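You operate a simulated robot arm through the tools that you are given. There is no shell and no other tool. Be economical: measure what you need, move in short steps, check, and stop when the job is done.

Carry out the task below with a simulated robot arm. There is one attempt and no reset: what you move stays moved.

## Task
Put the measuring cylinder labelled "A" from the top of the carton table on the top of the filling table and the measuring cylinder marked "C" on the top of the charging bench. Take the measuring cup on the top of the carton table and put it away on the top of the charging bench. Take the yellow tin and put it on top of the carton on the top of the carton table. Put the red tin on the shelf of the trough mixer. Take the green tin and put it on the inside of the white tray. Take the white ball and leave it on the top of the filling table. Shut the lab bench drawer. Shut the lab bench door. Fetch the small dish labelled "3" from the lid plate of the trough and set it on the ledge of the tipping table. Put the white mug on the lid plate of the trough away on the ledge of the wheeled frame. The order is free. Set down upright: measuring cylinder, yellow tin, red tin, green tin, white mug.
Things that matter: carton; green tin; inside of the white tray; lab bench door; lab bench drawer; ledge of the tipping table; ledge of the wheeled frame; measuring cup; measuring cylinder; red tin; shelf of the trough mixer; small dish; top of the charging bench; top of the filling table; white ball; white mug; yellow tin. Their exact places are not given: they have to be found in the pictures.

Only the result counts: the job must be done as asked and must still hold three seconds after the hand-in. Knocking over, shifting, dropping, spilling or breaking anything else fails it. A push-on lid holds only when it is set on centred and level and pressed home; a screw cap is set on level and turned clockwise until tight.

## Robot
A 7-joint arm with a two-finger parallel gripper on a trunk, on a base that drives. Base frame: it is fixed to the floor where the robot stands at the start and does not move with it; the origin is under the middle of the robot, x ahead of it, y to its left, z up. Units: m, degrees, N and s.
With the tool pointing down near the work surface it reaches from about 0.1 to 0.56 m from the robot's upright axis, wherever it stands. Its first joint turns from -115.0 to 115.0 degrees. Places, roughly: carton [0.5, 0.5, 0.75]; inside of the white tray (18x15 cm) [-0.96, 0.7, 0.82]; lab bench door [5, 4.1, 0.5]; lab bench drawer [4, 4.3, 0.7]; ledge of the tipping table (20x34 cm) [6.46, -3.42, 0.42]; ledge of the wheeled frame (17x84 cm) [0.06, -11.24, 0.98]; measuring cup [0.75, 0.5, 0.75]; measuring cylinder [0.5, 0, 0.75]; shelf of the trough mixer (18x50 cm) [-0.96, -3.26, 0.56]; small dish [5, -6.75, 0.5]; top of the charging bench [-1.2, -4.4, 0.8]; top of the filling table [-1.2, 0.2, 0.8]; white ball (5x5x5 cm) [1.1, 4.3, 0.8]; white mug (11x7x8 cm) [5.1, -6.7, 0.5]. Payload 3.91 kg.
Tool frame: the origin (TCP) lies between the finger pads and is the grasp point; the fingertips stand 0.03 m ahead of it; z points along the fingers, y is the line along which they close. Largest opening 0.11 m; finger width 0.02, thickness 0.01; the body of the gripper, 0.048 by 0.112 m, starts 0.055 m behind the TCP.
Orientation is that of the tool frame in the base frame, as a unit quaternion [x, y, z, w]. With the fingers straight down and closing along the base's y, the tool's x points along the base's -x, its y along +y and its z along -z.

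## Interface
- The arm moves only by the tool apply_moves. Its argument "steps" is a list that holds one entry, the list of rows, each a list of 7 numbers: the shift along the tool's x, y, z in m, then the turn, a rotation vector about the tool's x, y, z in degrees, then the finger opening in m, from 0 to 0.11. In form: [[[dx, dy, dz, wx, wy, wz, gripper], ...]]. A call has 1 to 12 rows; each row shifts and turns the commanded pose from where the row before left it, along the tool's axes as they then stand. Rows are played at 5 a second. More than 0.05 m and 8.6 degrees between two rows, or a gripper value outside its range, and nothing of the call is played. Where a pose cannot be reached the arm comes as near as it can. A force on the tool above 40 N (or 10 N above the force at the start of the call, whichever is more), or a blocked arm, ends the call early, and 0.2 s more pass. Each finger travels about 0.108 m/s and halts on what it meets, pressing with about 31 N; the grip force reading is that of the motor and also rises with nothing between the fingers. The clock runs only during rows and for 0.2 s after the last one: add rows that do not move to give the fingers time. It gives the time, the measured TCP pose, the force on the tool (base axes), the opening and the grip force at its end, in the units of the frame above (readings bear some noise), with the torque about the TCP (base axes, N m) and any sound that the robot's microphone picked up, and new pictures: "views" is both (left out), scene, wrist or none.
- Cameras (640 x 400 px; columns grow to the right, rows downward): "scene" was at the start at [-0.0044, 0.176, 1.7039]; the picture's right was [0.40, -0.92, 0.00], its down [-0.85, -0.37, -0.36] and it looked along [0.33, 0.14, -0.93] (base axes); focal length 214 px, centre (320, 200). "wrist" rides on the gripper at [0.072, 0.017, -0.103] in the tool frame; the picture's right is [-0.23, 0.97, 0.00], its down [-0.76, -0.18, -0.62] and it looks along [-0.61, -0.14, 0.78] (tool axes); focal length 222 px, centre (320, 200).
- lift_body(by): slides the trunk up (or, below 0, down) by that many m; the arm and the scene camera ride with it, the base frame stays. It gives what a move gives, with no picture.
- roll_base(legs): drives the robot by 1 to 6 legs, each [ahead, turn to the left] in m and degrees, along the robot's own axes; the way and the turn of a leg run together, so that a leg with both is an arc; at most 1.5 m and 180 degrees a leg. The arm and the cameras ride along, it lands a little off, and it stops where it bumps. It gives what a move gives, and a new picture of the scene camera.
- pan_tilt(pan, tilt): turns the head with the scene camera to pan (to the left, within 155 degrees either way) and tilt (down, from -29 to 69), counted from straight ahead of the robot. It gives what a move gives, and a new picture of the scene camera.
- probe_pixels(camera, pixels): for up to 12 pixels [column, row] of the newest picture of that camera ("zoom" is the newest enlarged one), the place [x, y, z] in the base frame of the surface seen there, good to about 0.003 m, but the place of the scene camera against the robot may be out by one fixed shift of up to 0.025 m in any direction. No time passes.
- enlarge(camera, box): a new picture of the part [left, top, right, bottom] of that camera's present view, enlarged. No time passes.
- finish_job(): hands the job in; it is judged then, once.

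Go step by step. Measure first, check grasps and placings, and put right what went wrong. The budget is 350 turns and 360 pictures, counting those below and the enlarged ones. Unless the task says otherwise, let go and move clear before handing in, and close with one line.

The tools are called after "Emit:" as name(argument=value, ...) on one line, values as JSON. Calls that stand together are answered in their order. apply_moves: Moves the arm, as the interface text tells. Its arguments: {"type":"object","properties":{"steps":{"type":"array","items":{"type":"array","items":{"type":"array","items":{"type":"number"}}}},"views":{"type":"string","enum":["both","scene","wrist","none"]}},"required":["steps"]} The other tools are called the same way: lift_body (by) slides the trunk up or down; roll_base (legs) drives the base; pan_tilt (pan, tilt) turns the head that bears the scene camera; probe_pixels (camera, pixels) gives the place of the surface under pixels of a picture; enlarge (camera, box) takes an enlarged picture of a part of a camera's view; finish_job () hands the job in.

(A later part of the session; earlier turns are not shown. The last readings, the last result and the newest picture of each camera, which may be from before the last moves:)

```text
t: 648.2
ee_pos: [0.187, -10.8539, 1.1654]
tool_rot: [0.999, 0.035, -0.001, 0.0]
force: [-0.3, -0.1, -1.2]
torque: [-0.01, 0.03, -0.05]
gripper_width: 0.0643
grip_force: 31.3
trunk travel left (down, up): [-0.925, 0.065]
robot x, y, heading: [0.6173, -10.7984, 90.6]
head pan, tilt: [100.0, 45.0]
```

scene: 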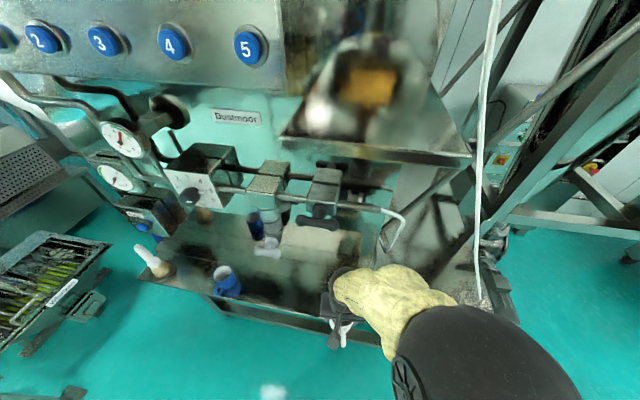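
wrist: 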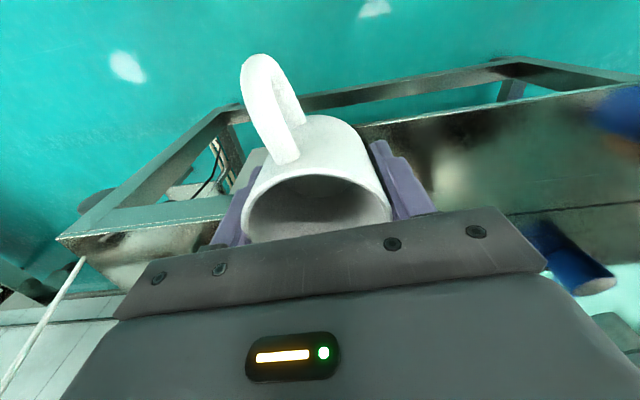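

Emit:
probe_pixels(camera="wrist", pixels=[[480, 150], [420, 125], [380, 133], [520, 95], [590, 200], [610, 90], [430, 170], [300, 108], [230, 115]])

```text
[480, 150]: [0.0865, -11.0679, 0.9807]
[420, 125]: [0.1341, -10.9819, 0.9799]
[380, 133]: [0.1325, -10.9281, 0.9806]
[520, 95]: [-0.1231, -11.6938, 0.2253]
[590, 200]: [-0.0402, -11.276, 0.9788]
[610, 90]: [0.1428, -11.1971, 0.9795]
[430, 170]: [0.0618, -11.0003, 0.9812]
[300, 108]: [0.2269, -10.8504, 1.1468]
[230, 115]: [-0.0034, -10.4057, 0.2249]
```

Ledge z=0.980. Lower first outside (to bottom ≈1.01), then move in to (0.085,-10.90).

Emit:
apply_moves(steps=[[[0, 0, 0.04, 0, 0, 0, 0.05], [0, 0, 0.04, 0, 0, 0, 0.05], [0, 0, 0.035, 0, 0, 0, 0.05], [-0.035, 0.0129, 0, 0, 0, 0, 0.05], [-0.035, 0.0129, 0, 0, 0, 0, 0.05], [-0.035, 0.0129, 0, 0, 0, 0, 0.05], [0, 0, 0, 0, 0, 0, 0.05]]], views="both")

```text
t: 649.8
ee_pos: [0.0844, -10.901, 1.0508]
tool_rot: [0.999, 0.036, -0.001, 0.0]
force: [1.4, 0.3, -0.1]
torque: [-0.01, 0.06, 0.0]
gripper_width: 0.0639
grip_force: 31.3
trunk travel left (down, up): [-0.925, 0.065]
robot x, y, heading: [0.6127, -10.7967, 91.2]
head pan, tilt: [100.0, 45.0]
```

scene: 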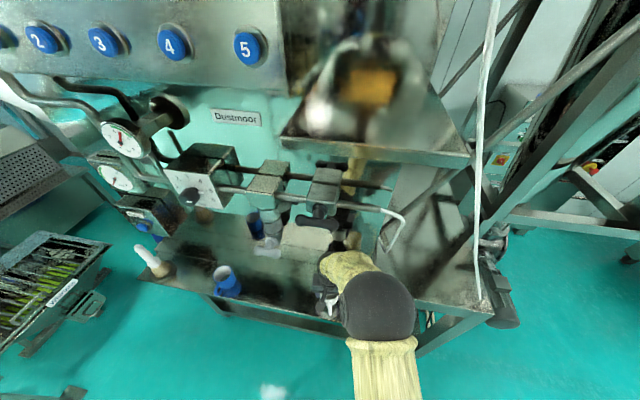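
wrist: 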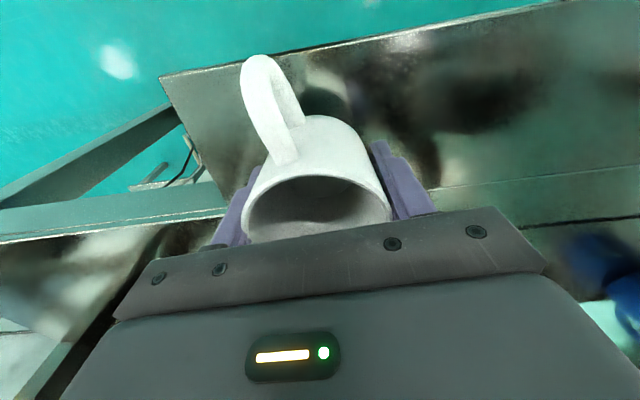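

Emit:
apply_moves(steps=[[[0, 0, 0.03, 0, 0, 0, 0.05], [0, 0, 0.003, 0, 0, 0, 0.05], [0, 0, 0, 0, 0, 0, 0.05]]], views="none")

Emit:
apply_moves(steps=[[[0, 0, 0.0025, 0, 0, 0, 0.05], [0, 0, 0, 0, 0, 0, 0.05]]], views="none")

```text
t: 650.6
ee_pos: [0.0851, -10.8996, 1.0159]
tool_rot: [0.999, 0.035, 0.0, 0.0]
force: [-0.5, -0.1, -0.5]
torque: [0.01, 0.02, -0.02]
gripper_width: 0.0639
grip_force: 31.0
trunk travel left (down, up): [-0.925, 0.065]
robot x, y, heading: [0.612, -10.7934, 90.6]
head pan, tilt: [100.0, 45.0]
```

```text
t: 651.2
ee_pos: [0.0852, -10.8996, 1.0168]
tool_rot: [0.999, 0.035, -0.002, 0.0]
force: [-0.3, 1.4, 14.2]
torque: [0.13, -0.26, 0.0]
gripper_width: 0.0644
grip_force: 31.5
trunk travel left (down, up): [-0.925, 0.065]
robot x, y, heading: [0.6178, -10.7982, 90.9]
head pan, tilt: [100.0, 45.0]
```

Contact. Release and rise; withdraw.

Emit:
apply_moves(steps=[[[0, 0, -0.0005, 0, 0, 0, 0.075], [0, 0, 0, 0, 0, 0, 0.09], [0, 0, 0, 0, 0, 0, 0.1], [0, 0, -0.03, 0, 0, 0, 0.1], [0, 0, -0.035, 0, 0, 0, 0.1], [0.035, 0, -0.035, 0, 0, 0, 0.1], [0.045, 0, -0.02, 0, 0, 0, 0.1], [0.045, 0, -0.02, 0, 0, 0, 0.1]]], views="wrist")

```text
t: 653.0
ee_pos: [0.21, -10.8927, 1.1559]
tool_rot: [0.999, 0.035, -0.002, 0.0]
force: [0.4, -0.3, -0.3]
torque: [-0.01, 0.01, -0.03]
gripper_width: 0.1001
grip_force: 0.0
trunk travel left (down, up): [-0.925, 0.065]
robot x, y, heading: [0.6151, -10.8003, 90.8]
head pan, tilt: [100.0, 45.0]
```

wrist: 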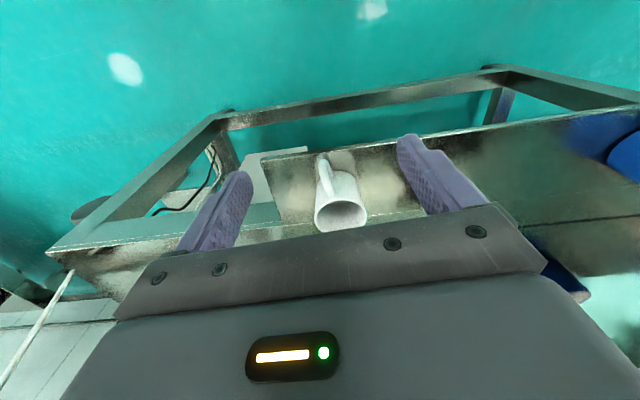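

Mug stands on the ledge (340,200). Now drive north toward the white ball and the lab bench.

Emit:
lift_body(by=-0.1)

Emit:
roll_base(legs=[[0, 4.8], [1.27, 0], [1.27, 0], [1.27, 0], [1.27, 0], [1.27, 0]])

```text
t: 654.3
ee_pos: [0.209, -10.8914, 1.0551]
tool_rot: [0.999, 0.036, 0.0, 0.0]
force: [0.8, -0.5, -0.2]
torque: [-0.01, -0.01, 0.03]
gripper_width: 0.0998
grip_force: 0.0
trunk travel left (down, up): [-0.825, 0.165]
robot x, y, heading: [0.6169, -10.7985, 90.8]
head pan, tilt: [100.0, 45.0]
```

```text
t: 667.8
ee_pos: [0.0144, -8.615, 1.0549]
tool_rot: [0.998, 0.07, 0.001, -0.001]
force: [-0.1, 0.3, 0.1]
torque: [0.06, 0.01, -0.01]
gripper_width: 0.1002
grip_force: 0.0
trunk travel left (down, up): [-0.825, 0.165]
robot x, y, heading: [0.4172, -8.4899, 95.0]
head pan, tilt: [100.0, 45.0]
stopped in leg 3: the robot was blocked; the commanded pose is now the measured one
```

scene: 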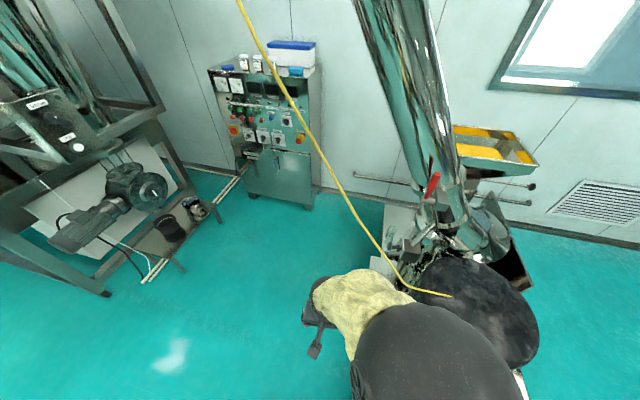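

Blocked by the wheeled grinder on my left. Back off and look at its extent.

Emit:
roll_base(legs=[[-0.35, 0]])

Emit:
pan_tilt(pan=45, tilt=45)

```text
t: 670.3
ee_pos: [0.0481, -8.9656, 1.0557]
tool_rot: [0.997, 0.073, 0.0, -0.002]
force: [-0.6, 0.4, -0.2]
torque: [-0.01, -0.02, -0.03]
gripper_width: 0.1
grip_force: 0.1
trunk travel left (down, up): [-0.825, 0.165]
robot x, y, heading: [0.4455, -8.8405, 95.2]
head pan, tilt: [100.0, 45.0]
```

scene: 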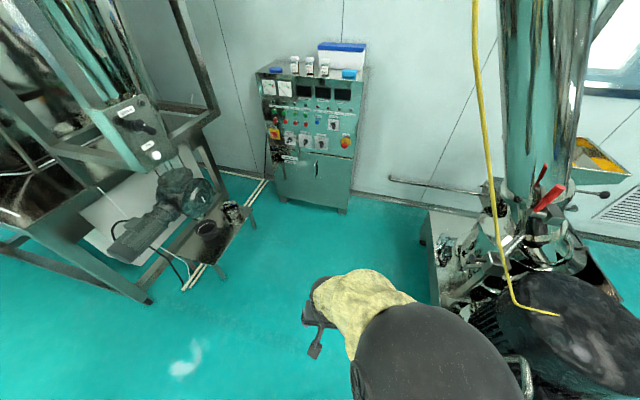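

```text
t: 671.6
ee_pos: [0.0474, -8.9649, 1.0545]
tool_rot: [0.997, 0.072, 0.0, -0.001]
force: [-0.6, 0.6, -0.6]
torque: [0.02, -0.03, -0.02]
gripper_width: 0.1001
grip_force: 0.1
trunk travel left (down, up): [-0.825, 0.165]
robot x, y, heading: [0.4444, -8.8404, 95.2]
head pan, tilt: [45.0, 45.0]
```

scene: 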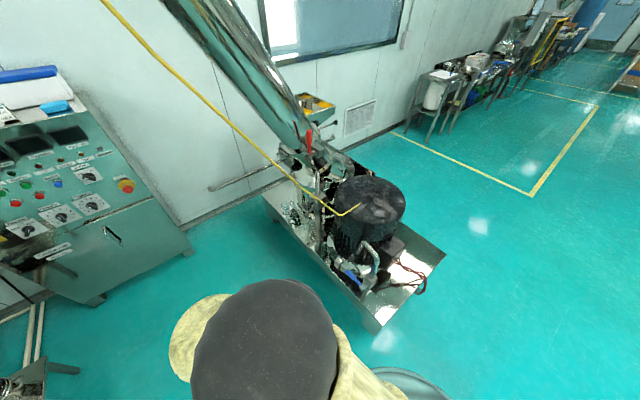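

Emit:
probe_pixels(camera="scene", pixels=[[380, 328], [443, 258], [368, 205], [395, 240], [380, 260], [265, 200]])

```text
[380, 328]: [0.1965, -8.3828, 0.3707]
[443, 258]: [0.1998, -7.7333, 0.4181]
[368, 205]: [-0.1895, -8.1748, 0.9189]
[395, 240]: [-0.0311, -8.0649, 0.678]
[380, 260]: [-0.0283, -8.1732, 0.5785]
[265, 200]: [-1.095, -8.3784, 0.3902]
```

Grinder edge is x=0.2. Steer right around it and continue north.

Emit:
roll_base(legs=[[0, -35.2], [0.65, 0], [0, 40], [1.35, 0], [1.35, 0], [1.35, 0]])

```text
t: 703.2
ee_pos: [-0.336, -4.4967, 1.0549]
tool_rot: [0.992, 0.127, 0.0, -0.001]
force: [-0.6, 0.6, 0.2]
torque: [0.02, -0.01, -0.01]
gripper_width: 0.0999
grip_force: 0.0
trunk travel left (down, up): [-0.825, 0.165]
robot x, y, heading: [0.0483, -4.3259, 101.4]
head pan, tilt: [45.0, 45.0]
```

scene: 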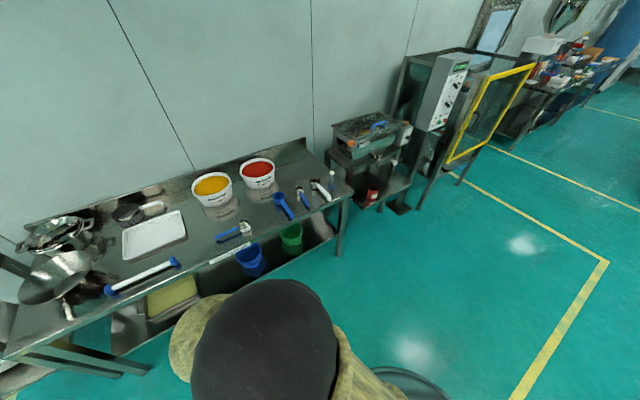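

Emit:
roll_base(legs=[[0, -7.7], [1.28, 0], [1.28, 0], [1.28, 0], [0, -3.7]])

Emit:
pan_tilt(pan=0, tilt=25)

```text
t: 726.3
ee_pos: [-0.6011, -0.5657, 1.0558]
tool_rot: [1.0, 0.017, 0.0, 0.0]
force: [0.1, 0.5, -0.2]
torque: [0.02, 0.0, 0.0]
gripper_width: 0.1001
grip_force: 0.1
trunk travel left (down, up): [-0.825, 0.165]
robot x, y, heading: [-0.1931, -0.4863, 89.1]
head pan, tilt: [45.0, 45.0]
```

scene: 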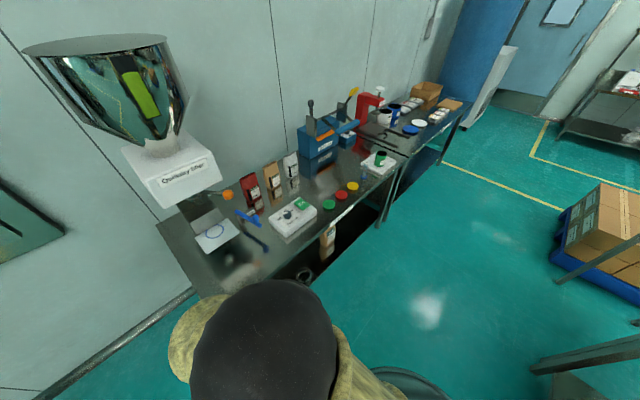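

```text
t: 727.4
ee_pos: [-0.6004, -0.5667, 1.0555]
tool_rot: [1.0, 0.017, 0.0, -0.001]
force: [0.1, 0.3, -1.1]
torque: [-0.02, 0.0, 0.01]
gripper_width: 0.1
grip_force: 0.1
trunk travel left (down, up): [-0.825, 0.165]
robot x, y, heading: [-0.1915, -0.4879, 88.9]
head pan, tilt: [0.0, 25.0]
```

scene: 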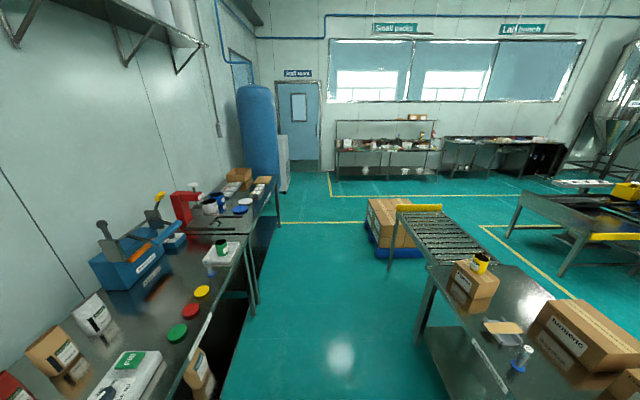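

Emit:
probe_pixels(camera="scene", pixels=[[367, 252], [250, 180], [280, 195], [340, 175], [345, 145], [400, 145], [360, 152], [420, 148]])

Emit:
roll_base(legs=[[0, 1.1], [1.3, 0], [1.3, 0], [0.65, 0], [0, -88.5]])

Emit:
pan_tilt(pan=60, tilt=30)

```text
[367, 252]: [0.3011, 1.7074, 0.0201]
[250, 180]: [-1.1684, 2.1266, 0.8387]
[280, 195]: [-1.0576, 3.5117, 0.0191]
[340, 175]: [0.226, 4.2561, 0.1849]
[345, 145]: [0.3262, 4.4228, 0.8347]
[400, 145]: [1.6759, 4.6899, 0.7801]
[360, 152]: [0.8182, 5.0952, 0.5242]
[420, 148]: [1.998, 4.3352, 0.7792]
```

```text
t: 751.9
ee_pos: [-0.2493, 3.148, 1.0551]
tool_rot: [0.724, -0.69, 0.001, -0.001]
force: [-0.1, 0.1, 0.2]
torque: [-0.02, 0.02, -0.01]
gripper_width: 0.1001
grip_force: 0.0
trunk travel left (down, up): [-0.825, 0.165]
robot x, y, heading: [-0.1628, 2.7385, -0.4]
head pan, tilt: [0.0, 25.0]
```

scene: 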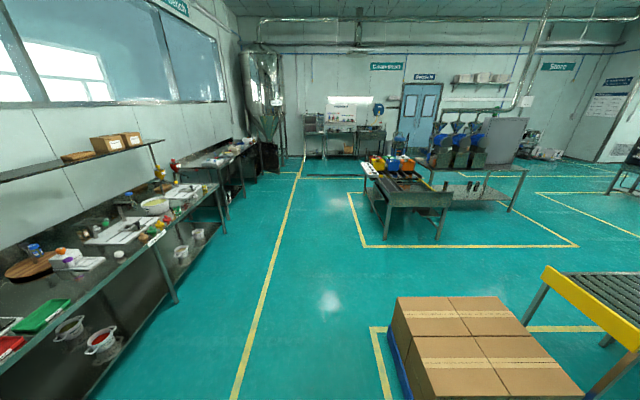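

```text
t: 753.2
ee_pos: [-0.249, 3.1479, 1.0542]
tool_rot: [0.724, -0.689, 0.001, 0.0]
force: [0.0, -0.3, -0.3]
torque: [-0.01, 0.0, 0.05]
gripper_width: 0.0999
grip_force: 0.1
trunk travel left (down, up): [-0.825, 0.165]
robot x, y, heading: [-0.165, 2.7341, -0.2]
head pan, tilt: [60.0, 30.0]
```

scene: 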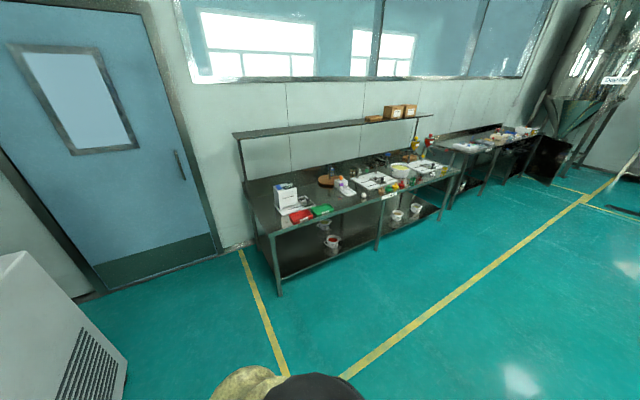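

Emit:
enlarge(camera="scene", box=[240, 90, 480, 240])

Emit:
probe_pixels(camera="scene", pixels=[[364, 195], [363, 192], [272, 230], [460, 175], [345, 185], [322, 212], [330, 205], [350, 200], [385, 190]])

```text
2.67 times, centred on (360, 165) of scene
```

zoom: 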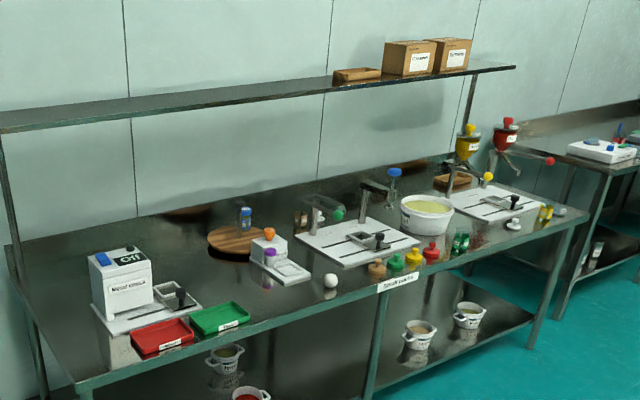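

```text
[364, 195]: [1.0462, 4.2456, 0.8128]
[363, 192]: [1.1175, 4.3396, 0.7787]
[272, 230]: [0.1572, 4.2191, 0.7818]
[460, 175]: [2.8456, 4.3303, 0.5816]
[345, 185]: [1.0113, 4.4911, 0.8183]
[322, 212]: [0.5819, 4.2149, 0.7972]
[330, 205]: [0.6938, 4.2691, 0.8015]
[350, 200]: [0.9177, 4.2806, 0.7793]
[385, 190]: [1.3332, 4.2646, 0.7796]
```

White ball at ≈(1.046,4.26), bench top ≈0.76. Drive alongside the bench.

Emit:
roll_base(legs=[[0, 45], [1.083, 0], [0, -45], [0.303, 50], [0.303, -50]])

Emit:
apply_moves(steps=[[[0, 0, 0, 0, 0, 0, 0.1]]], views="wrist")

```text
t: 772.0
ee_pos: [1.0087, 4.203, 1.0547]
tool_rot: [0.743, -0.669, 0.0, 0.0]
force: [-0.1, 0.1, 0.0]
torque: [0.01, -0.01, 0.0]
gripper_width: 0.0999
grip_force: 0.1
trunk travel left (down, up): [-0.825, 0.165]
robot x, y, heading: [1.1163, 3.8011, 2.7]
head pan, tilt: [60.0, 30.0]
```

scene: 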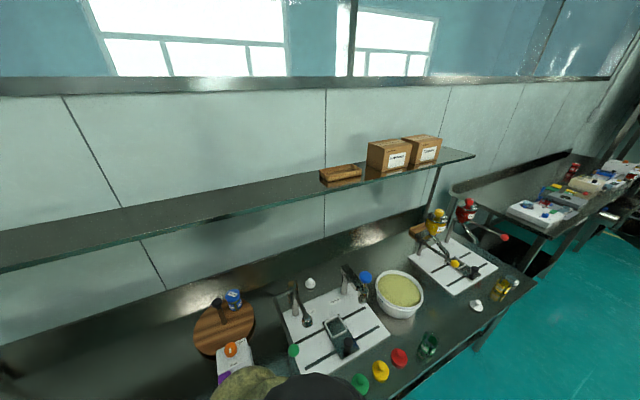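

```text
t: 772.4
ee_pos: [1.0079, 4.2046, 1.0547]
tool_rot: [0.744, -0.669, 0.001, -0.001]
force: [-0.2, 0.5, 0.0]
torque: [0.0, 0.0, -0.03]
gripper_width: 0.1
grip_force: 0.1
trunk travel left (down, up): [-0.825, 0.165]
robot x, y, heading: [1.1167, 3.8015, 2.8]
head pan, tilt: [60.0, 30.0]
```

wrist: 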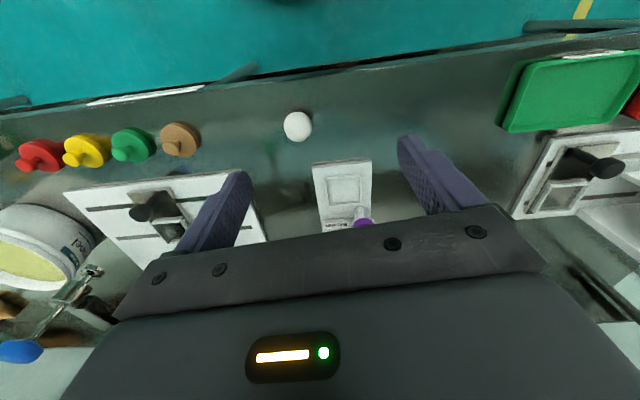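

Emit:
probe_pixels(camera="wrist", pixels=[[298, 127], [285, 127], [312, 127], [298, 141], [298, 115], [310, 155]])

Emit:
probe_pixels(camera="scene", pixels=[[310, 283], [476, 305]])

Emit:
enlarge(camera="scene", box=[200, 240, 520, 400])

Emit:
enlarge(camera="wrist", box=[258, 95, 338, 160])

```text
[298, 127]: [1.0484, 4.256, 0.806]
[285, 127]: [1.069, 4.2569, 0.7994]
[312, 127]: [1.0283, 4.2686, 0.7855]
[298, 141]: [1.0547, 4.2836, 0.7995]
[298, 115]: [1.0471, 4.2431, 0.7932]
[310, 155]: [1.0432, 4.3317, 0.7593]
```

```text
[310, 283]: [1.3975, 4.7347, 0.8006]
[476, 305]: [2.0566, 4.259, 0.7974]
```

```text
2.00 times, centred on (360, 320) of scene
```

zoom: 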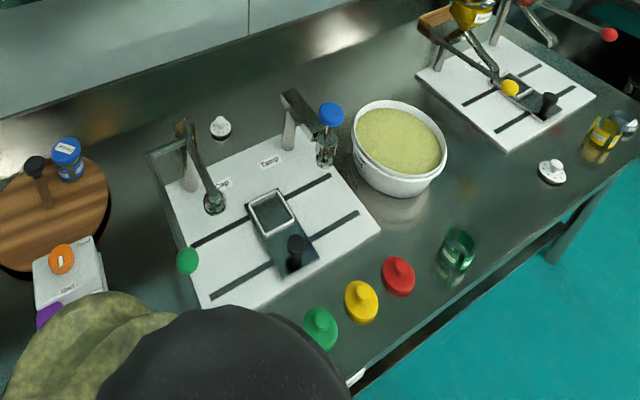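

```text
6.15 times, centred on (298, 128) of wrist
```

zoom: 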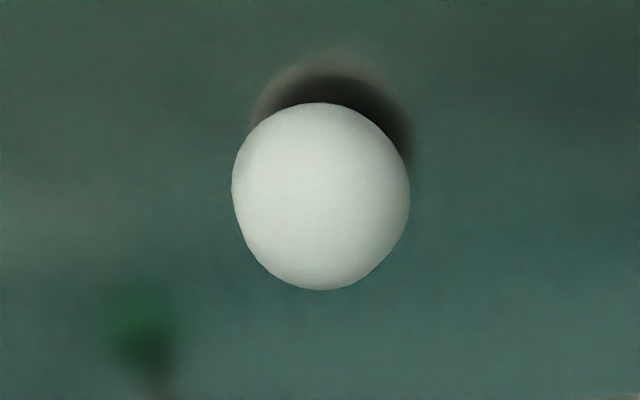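

Others are knobbed caps; the ball is at centre ≈(1.049,4.265,0.784). Move over it.

Emit:
apply_moves(steps=[[[-0.028, -0.024, 0, 0, 0, 0, 0.08], [-0.028, -0.0235, 0, 0, 0, 0, 0.08], [0, 0, 0.045, 0, 0, 0, 0.08], [0, 0, 0.045, 0, 0, 0, 0.08], [0, 0, 0.045, 0, 0, 0, 0.08], [0, 0, 0, 0, 0, 0, 0.08]]], views="wrist")

```text
t: 773.8
ee_pos: [1.0482, 4.263, 0.9198]
tool_rot: [0.743, -0.669, -0.001, -0.001]
force: [-0.7, -0.4, -0.7]
torque: [-0.02, 0.0, -0.02]
gripper_width: 0.0801
grip_force: 0.1
trunk travel left (down, up): [-0.825, 0.165]
robot x, y, heading: [1.1157, 3.7995, 2.7]
head pan, tilt: [60.0, 30.0]
```

wrist: 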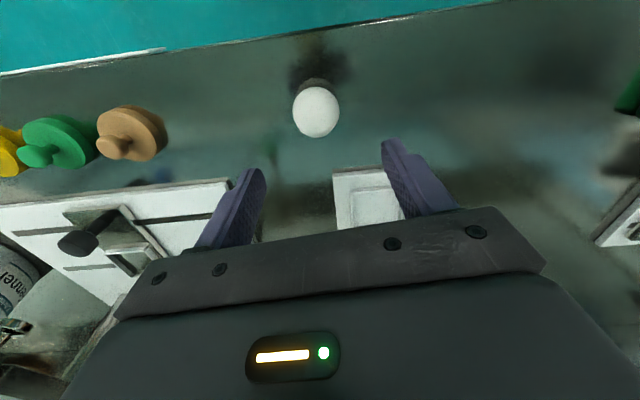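

Emit:
apply_moves(steps=[[[0, 0, 0.045, 0, 0, 0, 0.08], [0, 0, 0.045, 0, 0, 0, 0.08], [0, 0, 0.037, 0, 0, 0, 0.08], [0, 0, 0, 0, 0, 0, 0.06], [0, 0, 0, 0, 0, 0, 0.05], [0, 0, 0, 0, 0, 0, 0.04], [0, 0, 0, 0, 0, 0, 0.03], [0, 0, 0, 0, 0, 0, 0.03], [0, 0, 0, 0, 0, 0, 0.03]]], views="wrist")

```text
t: 775.8
ee_pos: [1.0504, 4.2642, 0.7936]
tool_rot: [0.743, -0.669, 0.0, 0.0]
force: [-0.5, -0.2, -0.8]
torque: [-0.03, -0.01, -0.01]
gripper_width: 0.0484
grip_force: 30.9
trunk travel left (down, up): [-0.825, 0.165]
robot x, y, heading: [1.1164, 3.8032, 3.1]
head pan, tilt: [60.0, 30.0]
```

wrist: 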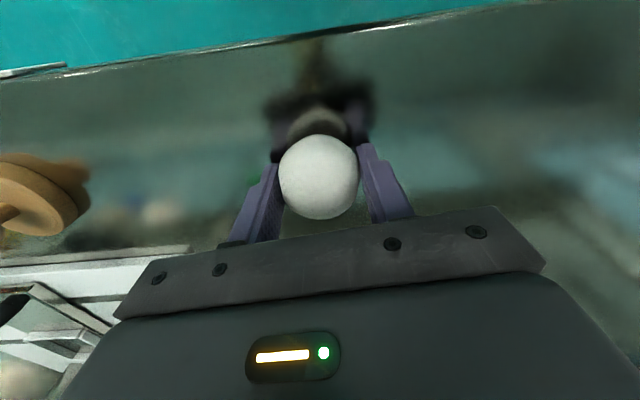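

Ball gripped (0.048 m). Lift, retract and reverse back toward the filling table.

Emit:
apply_moves(steps=[[[0, 0, -0.03, 0, 0, 0, 0.03], [0, 0, -0.045, 0, 0, 0, 0.03], [0, 0, -0.045, 0, 0, 0, 0.03], [0, 0, -0.045, 0, 0, 0, 0.03], [0, 0, -0.045, 0, 0, 0, 0.03], [0, 0, -0.045, 0, 0, 0, 0.03], [0.045, 0, 0, 0, 0, 0, 0.03], [0.03, 0, 0, 0, 0, 0, 0.03]]], views="wrist")

Emit:
roll_base(legs=[[-0.303, 50], [-0.303, -50], [0, 46], [-1.23, 0], [0, 41.5]])

```text
t: 777.6
ee_pos: [1.0575, 4.1896, 1.0495]
tool_rot: [0.744, -0.669, 0.0, -0.001]
force: [0.2, 0.1, 0.0]
torque: [-0.01, -0.01, -0.01]
gripper_width: 0.0482
grip_force: 31.3
trunk travel left (down, up): [-0.825, 0.165]
robot x, y, heading: [1.1126, 3.8021, 2.9]
head pan, tilt: [60.0, 30.0]
```

wrist: 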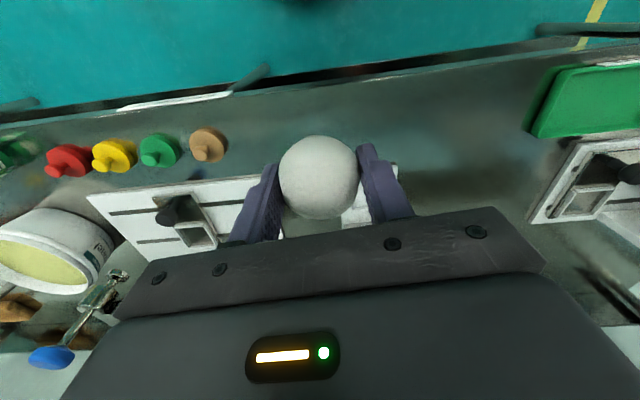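

```text
t: 796.8
ee_pos: [-0.5486, 2.5483, 1.0492]
tool_rot: [0.999, 0.043, -0.001, 0.0]
force: [0.3, -0.4, -0.3]
torque: [-0.01, 0.0, 0.0]
gripper_width: 0.0482
grip_force: 31.3
trunk travel left (down, up): [-0.825, 0.165]
robot x, y, heading: [-0.1579, 2.6017, 92.0]
head pan, tilt: [60.0, 30.0]
```

scene: 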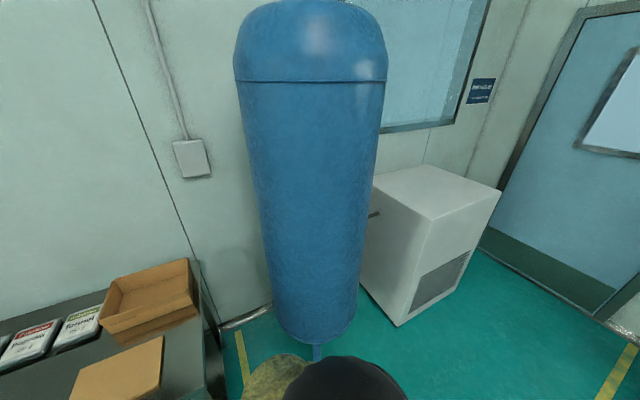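

Emit:
roll_base(legs=[[0, -5], [-1.5, 0], [0, 3], [-0.4, -31], [-0.4, 31]])

Emit:
apply_moves(steps=[[[-0.04, 0, 0, 0, 0, 0, 0.03], [-0.04, 0, 0, 0, 0, 0, 0.03], [-0.04, 0, 0, 0, 0, 0, 0.03], [0, 0, 0, 0, 0, 0, 0.03]]], views="wrist")

```text
t: 811.5
ee_pos: [-0.8716, 0.3255, 1.0493]
tool_rot: [1.0, 0.013, 0.0, -0.001]
force: [-0.5, 0.3, -1.0]
torque: [0.01, -0.01, 0.01]
gripper_width: 0.0481
grip_force: 30.6
trunk travel left (down, up): [-0.825, 0.165]
robot x, y, heading: [-0.4785, 0.3547, 88.5]
head pan, tilt: [60.0, 30.0]
```

scene: 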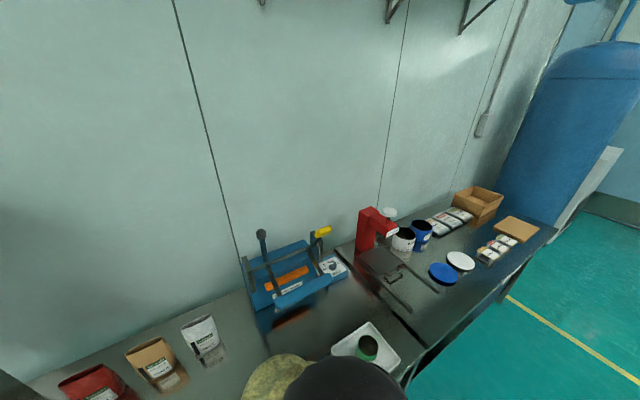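

```text
t: 812.5
ee_pos: [-0.9906, 0.3231, 1.0522]
tool_rot: [1.0, 0.012, 0.0, -0.002]
force: [0.6, -0.1, -0.1]
torque: [0.01, 0.01, -0.02]
gripper_width: 0.0483
grip_force: 30.8
trunk travel left (down, up): [-0.825, 0.165]
robot x, y, heading: [-0.4788, 0.3516, 88.4]
head pan, tilt: [60.0, 30.0]
```

wrist: 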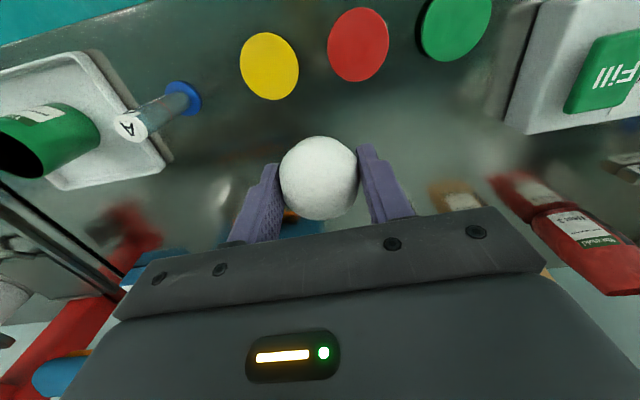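

Everything else stands as left. Set the ball at (-1.06,0.32), behind the lids.

Emit:
apply_moves(steps=[[[-0.035, 0, 0, 0, 0, 0, 0.03], [-0.035, 0, 0, 0, 0, 0, 0.03], [0, 0, 0.045, 0, 0, 0, 0.03], [0, 0, 0.045, 0, 0, 0, 0.03], [0, 0, 0.045, 0, 0, 0, 0.03], [0, 0, 0.045, 0, 0, 0, 0.03], [0, 0, 0.01, 0, 0, 0, 0.03], [0, 0, 0.004, 0, 0, 0, 0.03], [0, 0, 0, 0, 0, 0, 0.03]]], views="wrist")

```text
t: 814.5
ee_pos: [-1.0609, 0.3217, 0.8543]
tool_rot: [1.0, 0.012, 0.0, -0.001]
force: [0.2, -0.2, -1.2]
torque: [0.03, 0.04, 0.0]
gripper_width: 0.0485
grip_force: 30.9
trunk travel left (down, up): [-0.825, 0.165]
robot x, y, heading: [-0.4798, 0.3565, 88.6]
head pan, tilt: [60.0, 30.0]
```

wrist: 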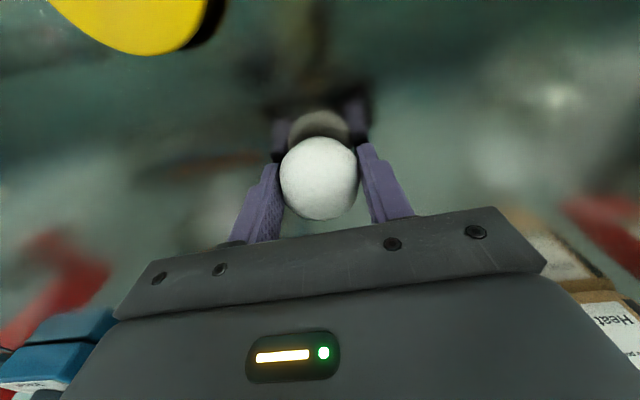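

Emit:
apply_moves(steps=[[[0, 0, 0.0015, 0, 0, 0, 0.03], [0, 0, 0, 0, 0, 0, 0.03]]], views="none")

Emit:
apply_moves(steps=[[[0, 0, 0.0015, 0, 0, 0, 0.03], [0, 0, 0, 0, 0, 0, 0.03]]], views="none")

```text
t: 815.1
ee_pos: [-1.0614, 0.3209, 0.854]
tool_rot: [1.0, 0.013, -0.001, 0.0]
force: [-0.4, 0.8, 3.0]
torque: [0.03, 0.0, 0.01]
gripper_width: 0.048
grip_force: 30.9
trunk travel left (down, up): [-0.825, 0.165]
robot x, y, heading: [-0.4771, 0.3531, 88.6]
head pan, tilt: [60.0, 30.0]
```

```text
t: 815.7
ee_pos: [-1.0607, 0.3206, 0.8534]
tool_rot: [1.0, 0.012, -0.002, -0.001]
force: [-2.4, 0.5, 13.9]
torque: [0.0, 0.04, -0.02]
gripper_width: 0.0484
grip_force: 31.1
trunk travel left (down, up): [-0.825, 0.165]
robot x, y, heading: [-0.4746, 0.3514, 88.1]
head pan, tilt: [60.0, 30.0]
```

Contact. Ease, open slowly, and rise.

Emit:
apply_moves(steps=[[[0, 0, -0.001, 0, 0, 0, 0.045], [0, 0, 0, 0, 0, 0, 0.05], [0, 0, 0, 0, 0, 0, 0.055], [0, 0, 0, 0, 0, 0, 0.065], [0, 0, 0, 0, 0, 0, 0.08], [0, 0, 0, 0, 0, 0, 0.08], [0, 0, -0.03, 0, 0, 0, 0.08], [0, 0, -0.045, 0, 0, 0, 0.08], [0, 0, -0.045, 0, 0, 0, 0.08], [0, 0, -0.045, 0, 0, 0, 0.08], [0, 0, -0.045, 0, 0, 0, 0.08]]], views="wrist")

```text
t: 818.1
ee_pos: [-1.0596, 0.3238, 1.0656]
tool_rot: [1.0, 0.012, 0.0, -0.001]
force: [0.7, 0.4, 0.4]
torque: [-0.01, 0.0, 0.0]
gripper_width: 0.08
grip_force: 0.1
trunk travel left (down, up): [-0.825, 0.165]
robot x, y, heading: [-0.4756, 0.356, 88.6]
head pan, tilt: [60.0, 30.0]
```

wrist: 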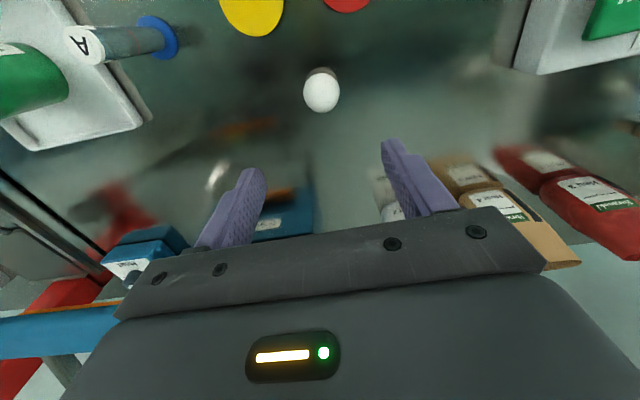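

Ball rests. Retract and check it doesn't roll, then go to the lab bench.

Emit:
apply_moves(steps=[[[0.045, 0, 0, 0, 0, 0, 0.08], [0.045, 0, 0, 0, 0, 0, 0.08], [0.045, 0, 0, 0, 0, 0, 0.08], [0.035, 0, 0, 0, 0, 0, 0.08]]], views="wrist")

Emit:
roll_base(legs=[[0.4, -31], [0.4, 31], [1.5, 0], [0, -43], [1.1, 0]])

```text
t: 819.1
ee_pos: [-0.8896, 0.3245, 1.0637]
tool_rot: [1.0, 0.013, -0.001, -0.001]
force: [-0.1, 0.2, 0.0]
torque: [-0.01, 0.02, 0.02]
gripper_width: 0.0801
grip_force: 0.0
trunk travel left (down, up): [-0.825, 0.165]
robot x, y, heading: [-0.4782, 0.3561, 88.6]
head pan, tilt: [60.0, 30.0]
```

wrist: 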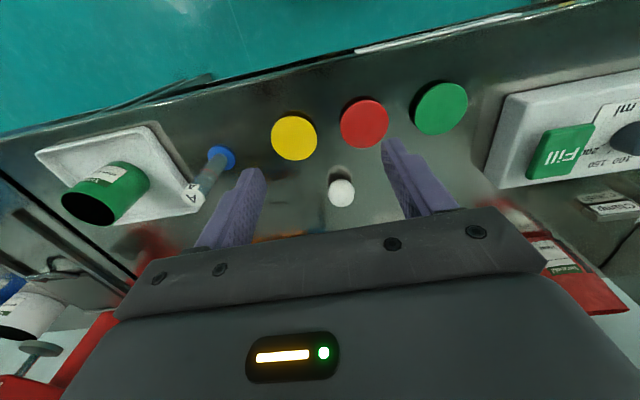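

```text
t: 841.6
ee_pos: [0.1641, 3.6736, 1.0647]
tool_rot: [0.941, -0.337, 0.0, -0.001]
force: [1.2, -0.5, 1.2]
torque: [0.02, 0.0, 0.0]
gripper_width: 0.0798
grip_force: 0.1
trunk travel left (down, up): [-0.825, 0.165]
robot x, y, heading: [0.4928, 3.4207, 47.8]
head pan, tilt: [60.0, 30.0]
```

scene: 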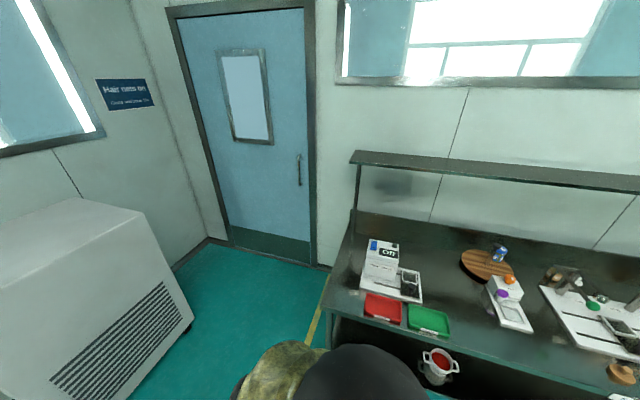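

Emit:
roll_base(legs=[[0, -48], [1.3, 0], [1.2, 0]])

Emit:
pan_tilt(pan=50, tilt=30)

```text
t: 859.0
ee_pos: [2.954, 3.7675, 1.064]
tool_rot: [0.707, -0.707, 0.0, -0.001]
force: [-0.3, 1.0, -0.1]
torque: [-0.02, -0.04, 0.02]
gripper_width: 0.0801
grip_force: 0.2
trunk travel left (down, up): [-0.825, 0.165]
robot x, y, heading: [2.9763, 3.3573, -3.2]
head pan, tilt: [60.0, 30.0]
```

scene: 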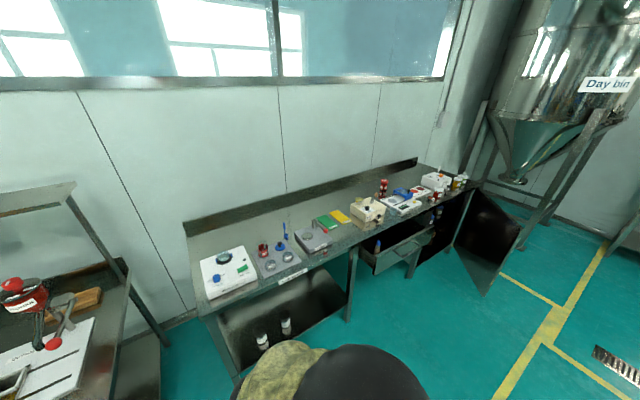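

```text
t: 859.7
ee_pos: [2.9544, 3.7663, 1.0637]
tool_rot: [-0.707, 0.707, -0.001, 0.001]
force: [0.1, 0.5, -0.4]
torque: [-0.01, -0.01, -0.01]
gripper_width: 0.0801
grip_force: 0.1
trunk travel left (down, up): [-0.825, 0.165]
robot x, y, heading: [2.976, 3.3563, -2.9]
head pan, tilt: [50.0, 30.0]
```

scene: 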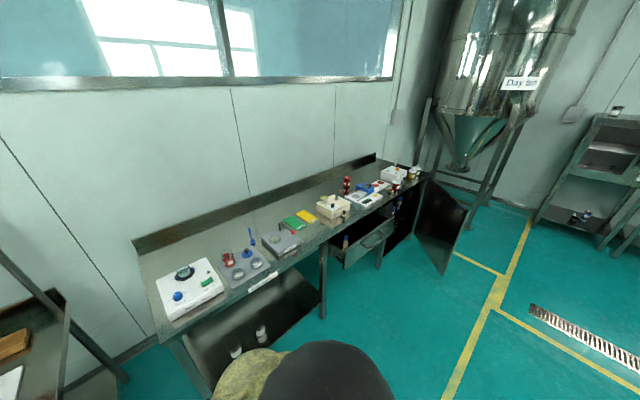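

Drawer open at (365,240), door open at (440,225). Enlarge and probe.

Emit:
enlarge(camera="scene", box=[310, 150, 480, 290])

Emit:
probe_pixels(camera="scene", pixels=[[343, 255], [344, 270], [395, 225], [395, 240], [370, 240], [330, 243], [390, 215], [420, 230], [467, 212], [442, 272], [425, 185], [415, 240]])

```text
2.86 times, centred on (395, 220) of scene
```

zoom: 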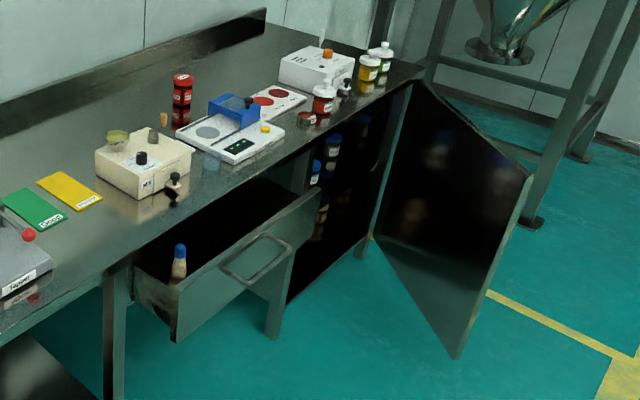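

```text
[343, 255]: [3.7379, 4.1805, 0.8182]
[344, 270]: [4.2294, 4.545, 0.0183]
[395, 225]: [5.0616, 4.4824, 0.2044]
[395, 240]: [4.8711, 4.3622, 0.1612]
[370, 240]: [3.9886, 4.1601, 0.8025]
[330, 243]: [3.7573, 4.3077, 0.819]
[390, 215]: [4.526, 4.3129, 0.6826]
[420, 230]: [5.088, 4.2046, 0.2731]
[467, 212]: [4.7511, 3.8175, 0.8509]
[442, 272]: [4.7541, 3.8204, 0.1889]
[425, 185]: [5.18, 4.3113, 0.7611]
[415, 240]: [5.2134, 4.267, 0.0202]
```

Drawer front at y≈4.17, x 3.74–4.25; door hinged at (5.18,4.31), free edge at (4.75,3.82). Approach the drawer first.

Emit:
roll_base(legs=[[0, 21.5], [1.11, 0], [0, -18.5]])

Emit:
pan_tilt(pan=80, tilt=60)

Emit:
apply_moves(steps=[[[0, 0, 0, 0, 0, 0, 0.02]]], views="wrist")

```text
t: 869.3
ee_pos: [4.0094, 4.1145, 1.0647]
tool_rot: [0.722, -0.692, 0.001, -0.001]
force: [0.2, 0.1, -0.8]
torque: [-0.02, -0.02, -0.02]
gripper_width: 0.0799
grip_force: 0.2
trunk travel left (down, up): [-0.825, 0.165]
robot x, y, heading: [4.0455, 3.706, -0.8]
head pan, tilt: [50.0, 30.0]
```

scene: 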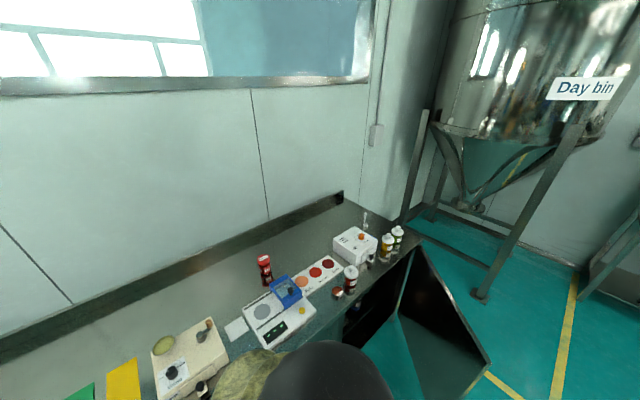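

```text
t: 870.3
ee_pos: [4.0107, 4.1137, 1.065]
tool_rot: [0.721, -0.693, 0.001, -0.001]
force: [0.1, 1.0, 0.0]
torque: [0.0, 0.01, -0.02]
gripper_width: 0.0803
grip_force: 0.0
trunk travel left (down, up): [-0.825, 0.165]
robot x, y, heading: [4.0481, 3.7047, -0.6]
head pan, tilt: [80.0, 60.0]
```

scene: 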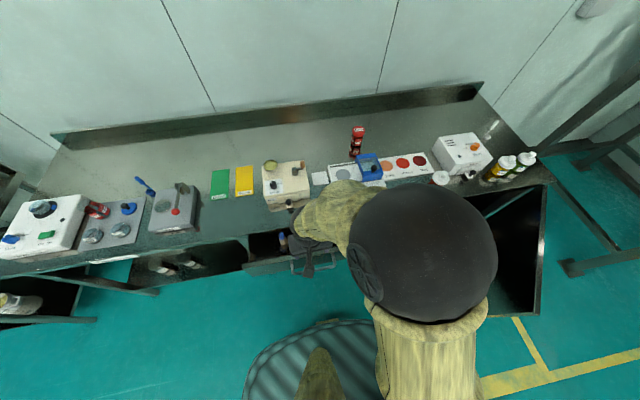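

```text
t: 870.7
ee_pos: [4.0094, 4.1157, 1.0637]
tool_rot: [0.721, -0.693, 0.001, -0.001]
force: [-0.3, -0.1, -0.2]
torque: [-0.01, -0.02, -0.02]
gripper_width: 0.02
grip_force: 0.1
trunk travel left (down, up): [-0.825, 0.165]
robot x, y, heading: [4.0455, 3.7015, -0.8]
head pan, tilt: [80.0, 60.0]
```

wrist: 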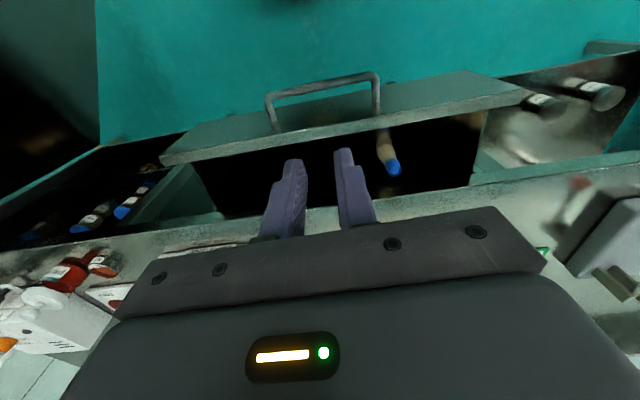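

Emit:
probe_pixels(camera="wrist", pixels=[[165, 162], [520, 97], [350, 130], [325, 85], [378, 80], [268, 97], [270, 230], [200, 265], [490, 180], [350, 112], [391, 165], [450, 95]])

```text
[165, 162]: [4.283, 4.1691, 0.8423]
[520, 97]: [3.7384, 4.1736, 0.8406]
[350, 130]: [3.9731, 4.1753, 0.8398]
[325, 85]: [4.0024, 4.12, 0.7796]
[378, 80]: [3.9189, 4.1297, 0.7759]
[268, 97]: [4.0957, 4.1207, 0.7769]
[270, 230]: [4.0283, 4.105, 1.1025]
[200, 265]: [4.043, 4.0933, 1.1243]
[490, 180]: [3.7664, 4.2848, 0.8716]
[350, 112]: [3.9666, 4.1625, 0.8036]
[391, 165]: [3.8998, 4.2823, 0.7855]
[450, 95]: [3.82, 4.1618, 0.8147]
```

Drawer panel face y≈4.162, z up to 0.84, handle at y 4.12 (x 3.92–4.10). I'll tilt the tool forward 50° with closed fingers to push the panel right of the handle.

Emit:
apply_moves(steps=[[[0, -0.04, 0, 0, -8.3, 0, 0.0], [0, -0.04, 0, 0, -8.3, 0, 0.0], [0, -0.04, 0, 0, -8.3, 0, 0.0], [0, -0.04, 0, 0, -8.3, 0, 0.0], [0, 0, 0, 0, -8.4, 0, 0.0], [0, 0, 0, 0, -8.4, 0, 0.0], [0, 0, 0, 0, 0, 0, 0.0]]], views="both")

```text
t: 872.3
ee_pos: [4.171, 4.1294, 1.0641]
tool_rot: [0.655, -0.627, -0.305, -0.292]
force: [0.4, 0.0, -0.3]
torque: [0.01, 0.01, -0.02]
gripper_width: 0.0002
grip_force: 31.2
out of reach, approached as far as the arm can: row 6
trunk travel left (down, up): [-0.825, 0.165]
robot x, y, heading: [4.0453, 3.7041, -0.9]
head pan, tilt: [80.0, 60.0]
```

scene: 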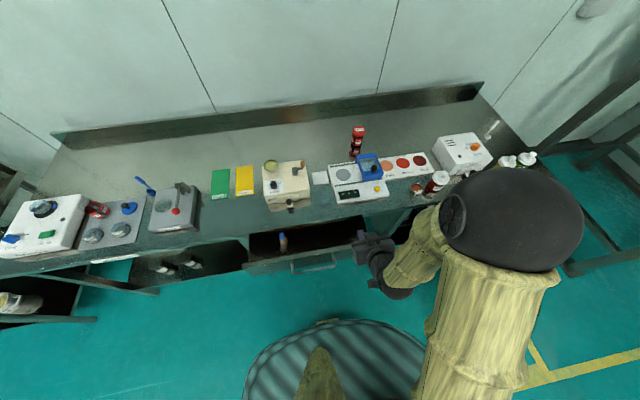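
wrist: 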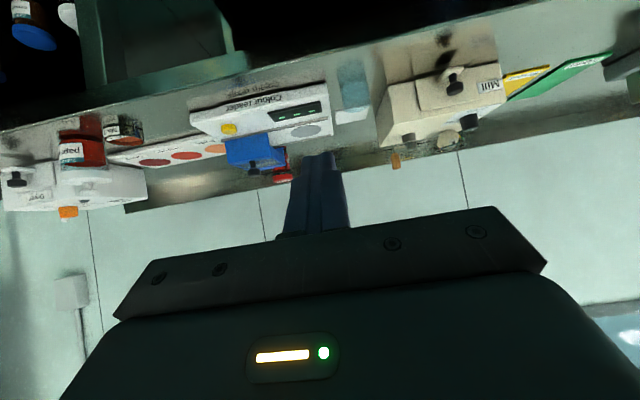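

Tilted 50°. Back off 2 cm for clearance and lower the trunk 0.275 m to keep the arm posture.

Emit:
apply_moves(steps=[[[0.0129, 0, -0.0153, 0, 0, 0, 0.0], [0, 0, 0, 0, 0, 0, 0.0]]], views="none")

Emit:
lift_body(by=-0.27)

Emit:
apply_moves(steps=[[[0, 0, 0, 0, 0, 0, 0.0]]], views="both")

```text
t: 872.9
ee_pos: [4.1788, 4.1269, 1.0596]
tool_rot: [0.654, -0.627, -0.305, -0.293]
force: [0.5, -1.1, -0.6]
torque: [0.02, -0.02, 0.02]
gripper_width: 0.0004
grip_force: 31.1
out of reach, approached as far as the arm can: row 1
trunk travel left (down, up): [-0.825, 0.165]
robot x, y, heading: [4.0443, 3.706, -0.8]
head pan, tilt: [80.0, 60.0]
```

```text
t: 875.6
ee_pos: [4.1786, 4.1272, 0.7888]
tool_rot: [0.654, -0.628, -0.304, -0.293]
force: [0.6, 0.5, -0.8]
torque: [0.02, 0.03, 0.03]
gripper_width: 0.0
grip_force: 30.7
trunk travel left (down, up): [-0.555, 0.435]
robot x, y, heading: [4.045, 3.7049, -0.7]
head pan, tilt: [80.0, 60.0]
```

```text
t: 876.0
ee_pos: [4.1784, 4.128, 0.7899]
tool_rot: [0.654, -0.627, -0.305, -0.292]
force: [0.5, -0.8, 0.7]
torque: [0.01, 0.02, -0.01]
gripper_width: 0.0002
grip_force: 31.2
trunk travel left (down, up): [-0.555, 0.435]
robot x, y, heading: [4.0444, 3.7026, -0.6]
head pan, tilt: [80.0, 60.0]
```

scene: 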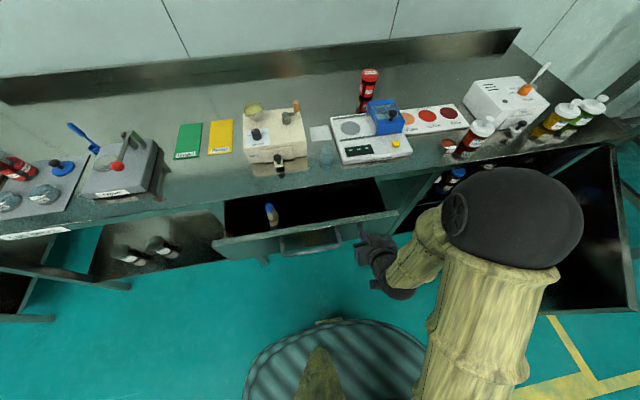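
wrist: 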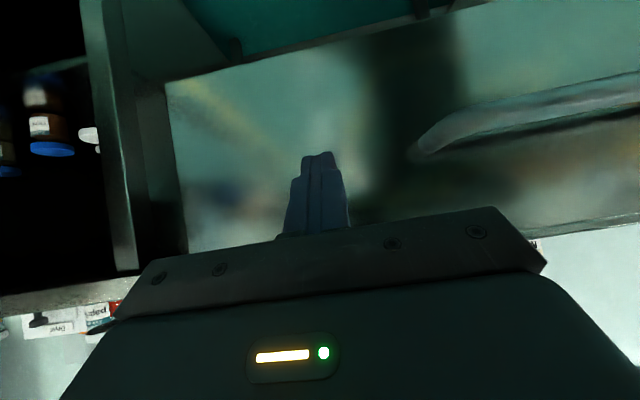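

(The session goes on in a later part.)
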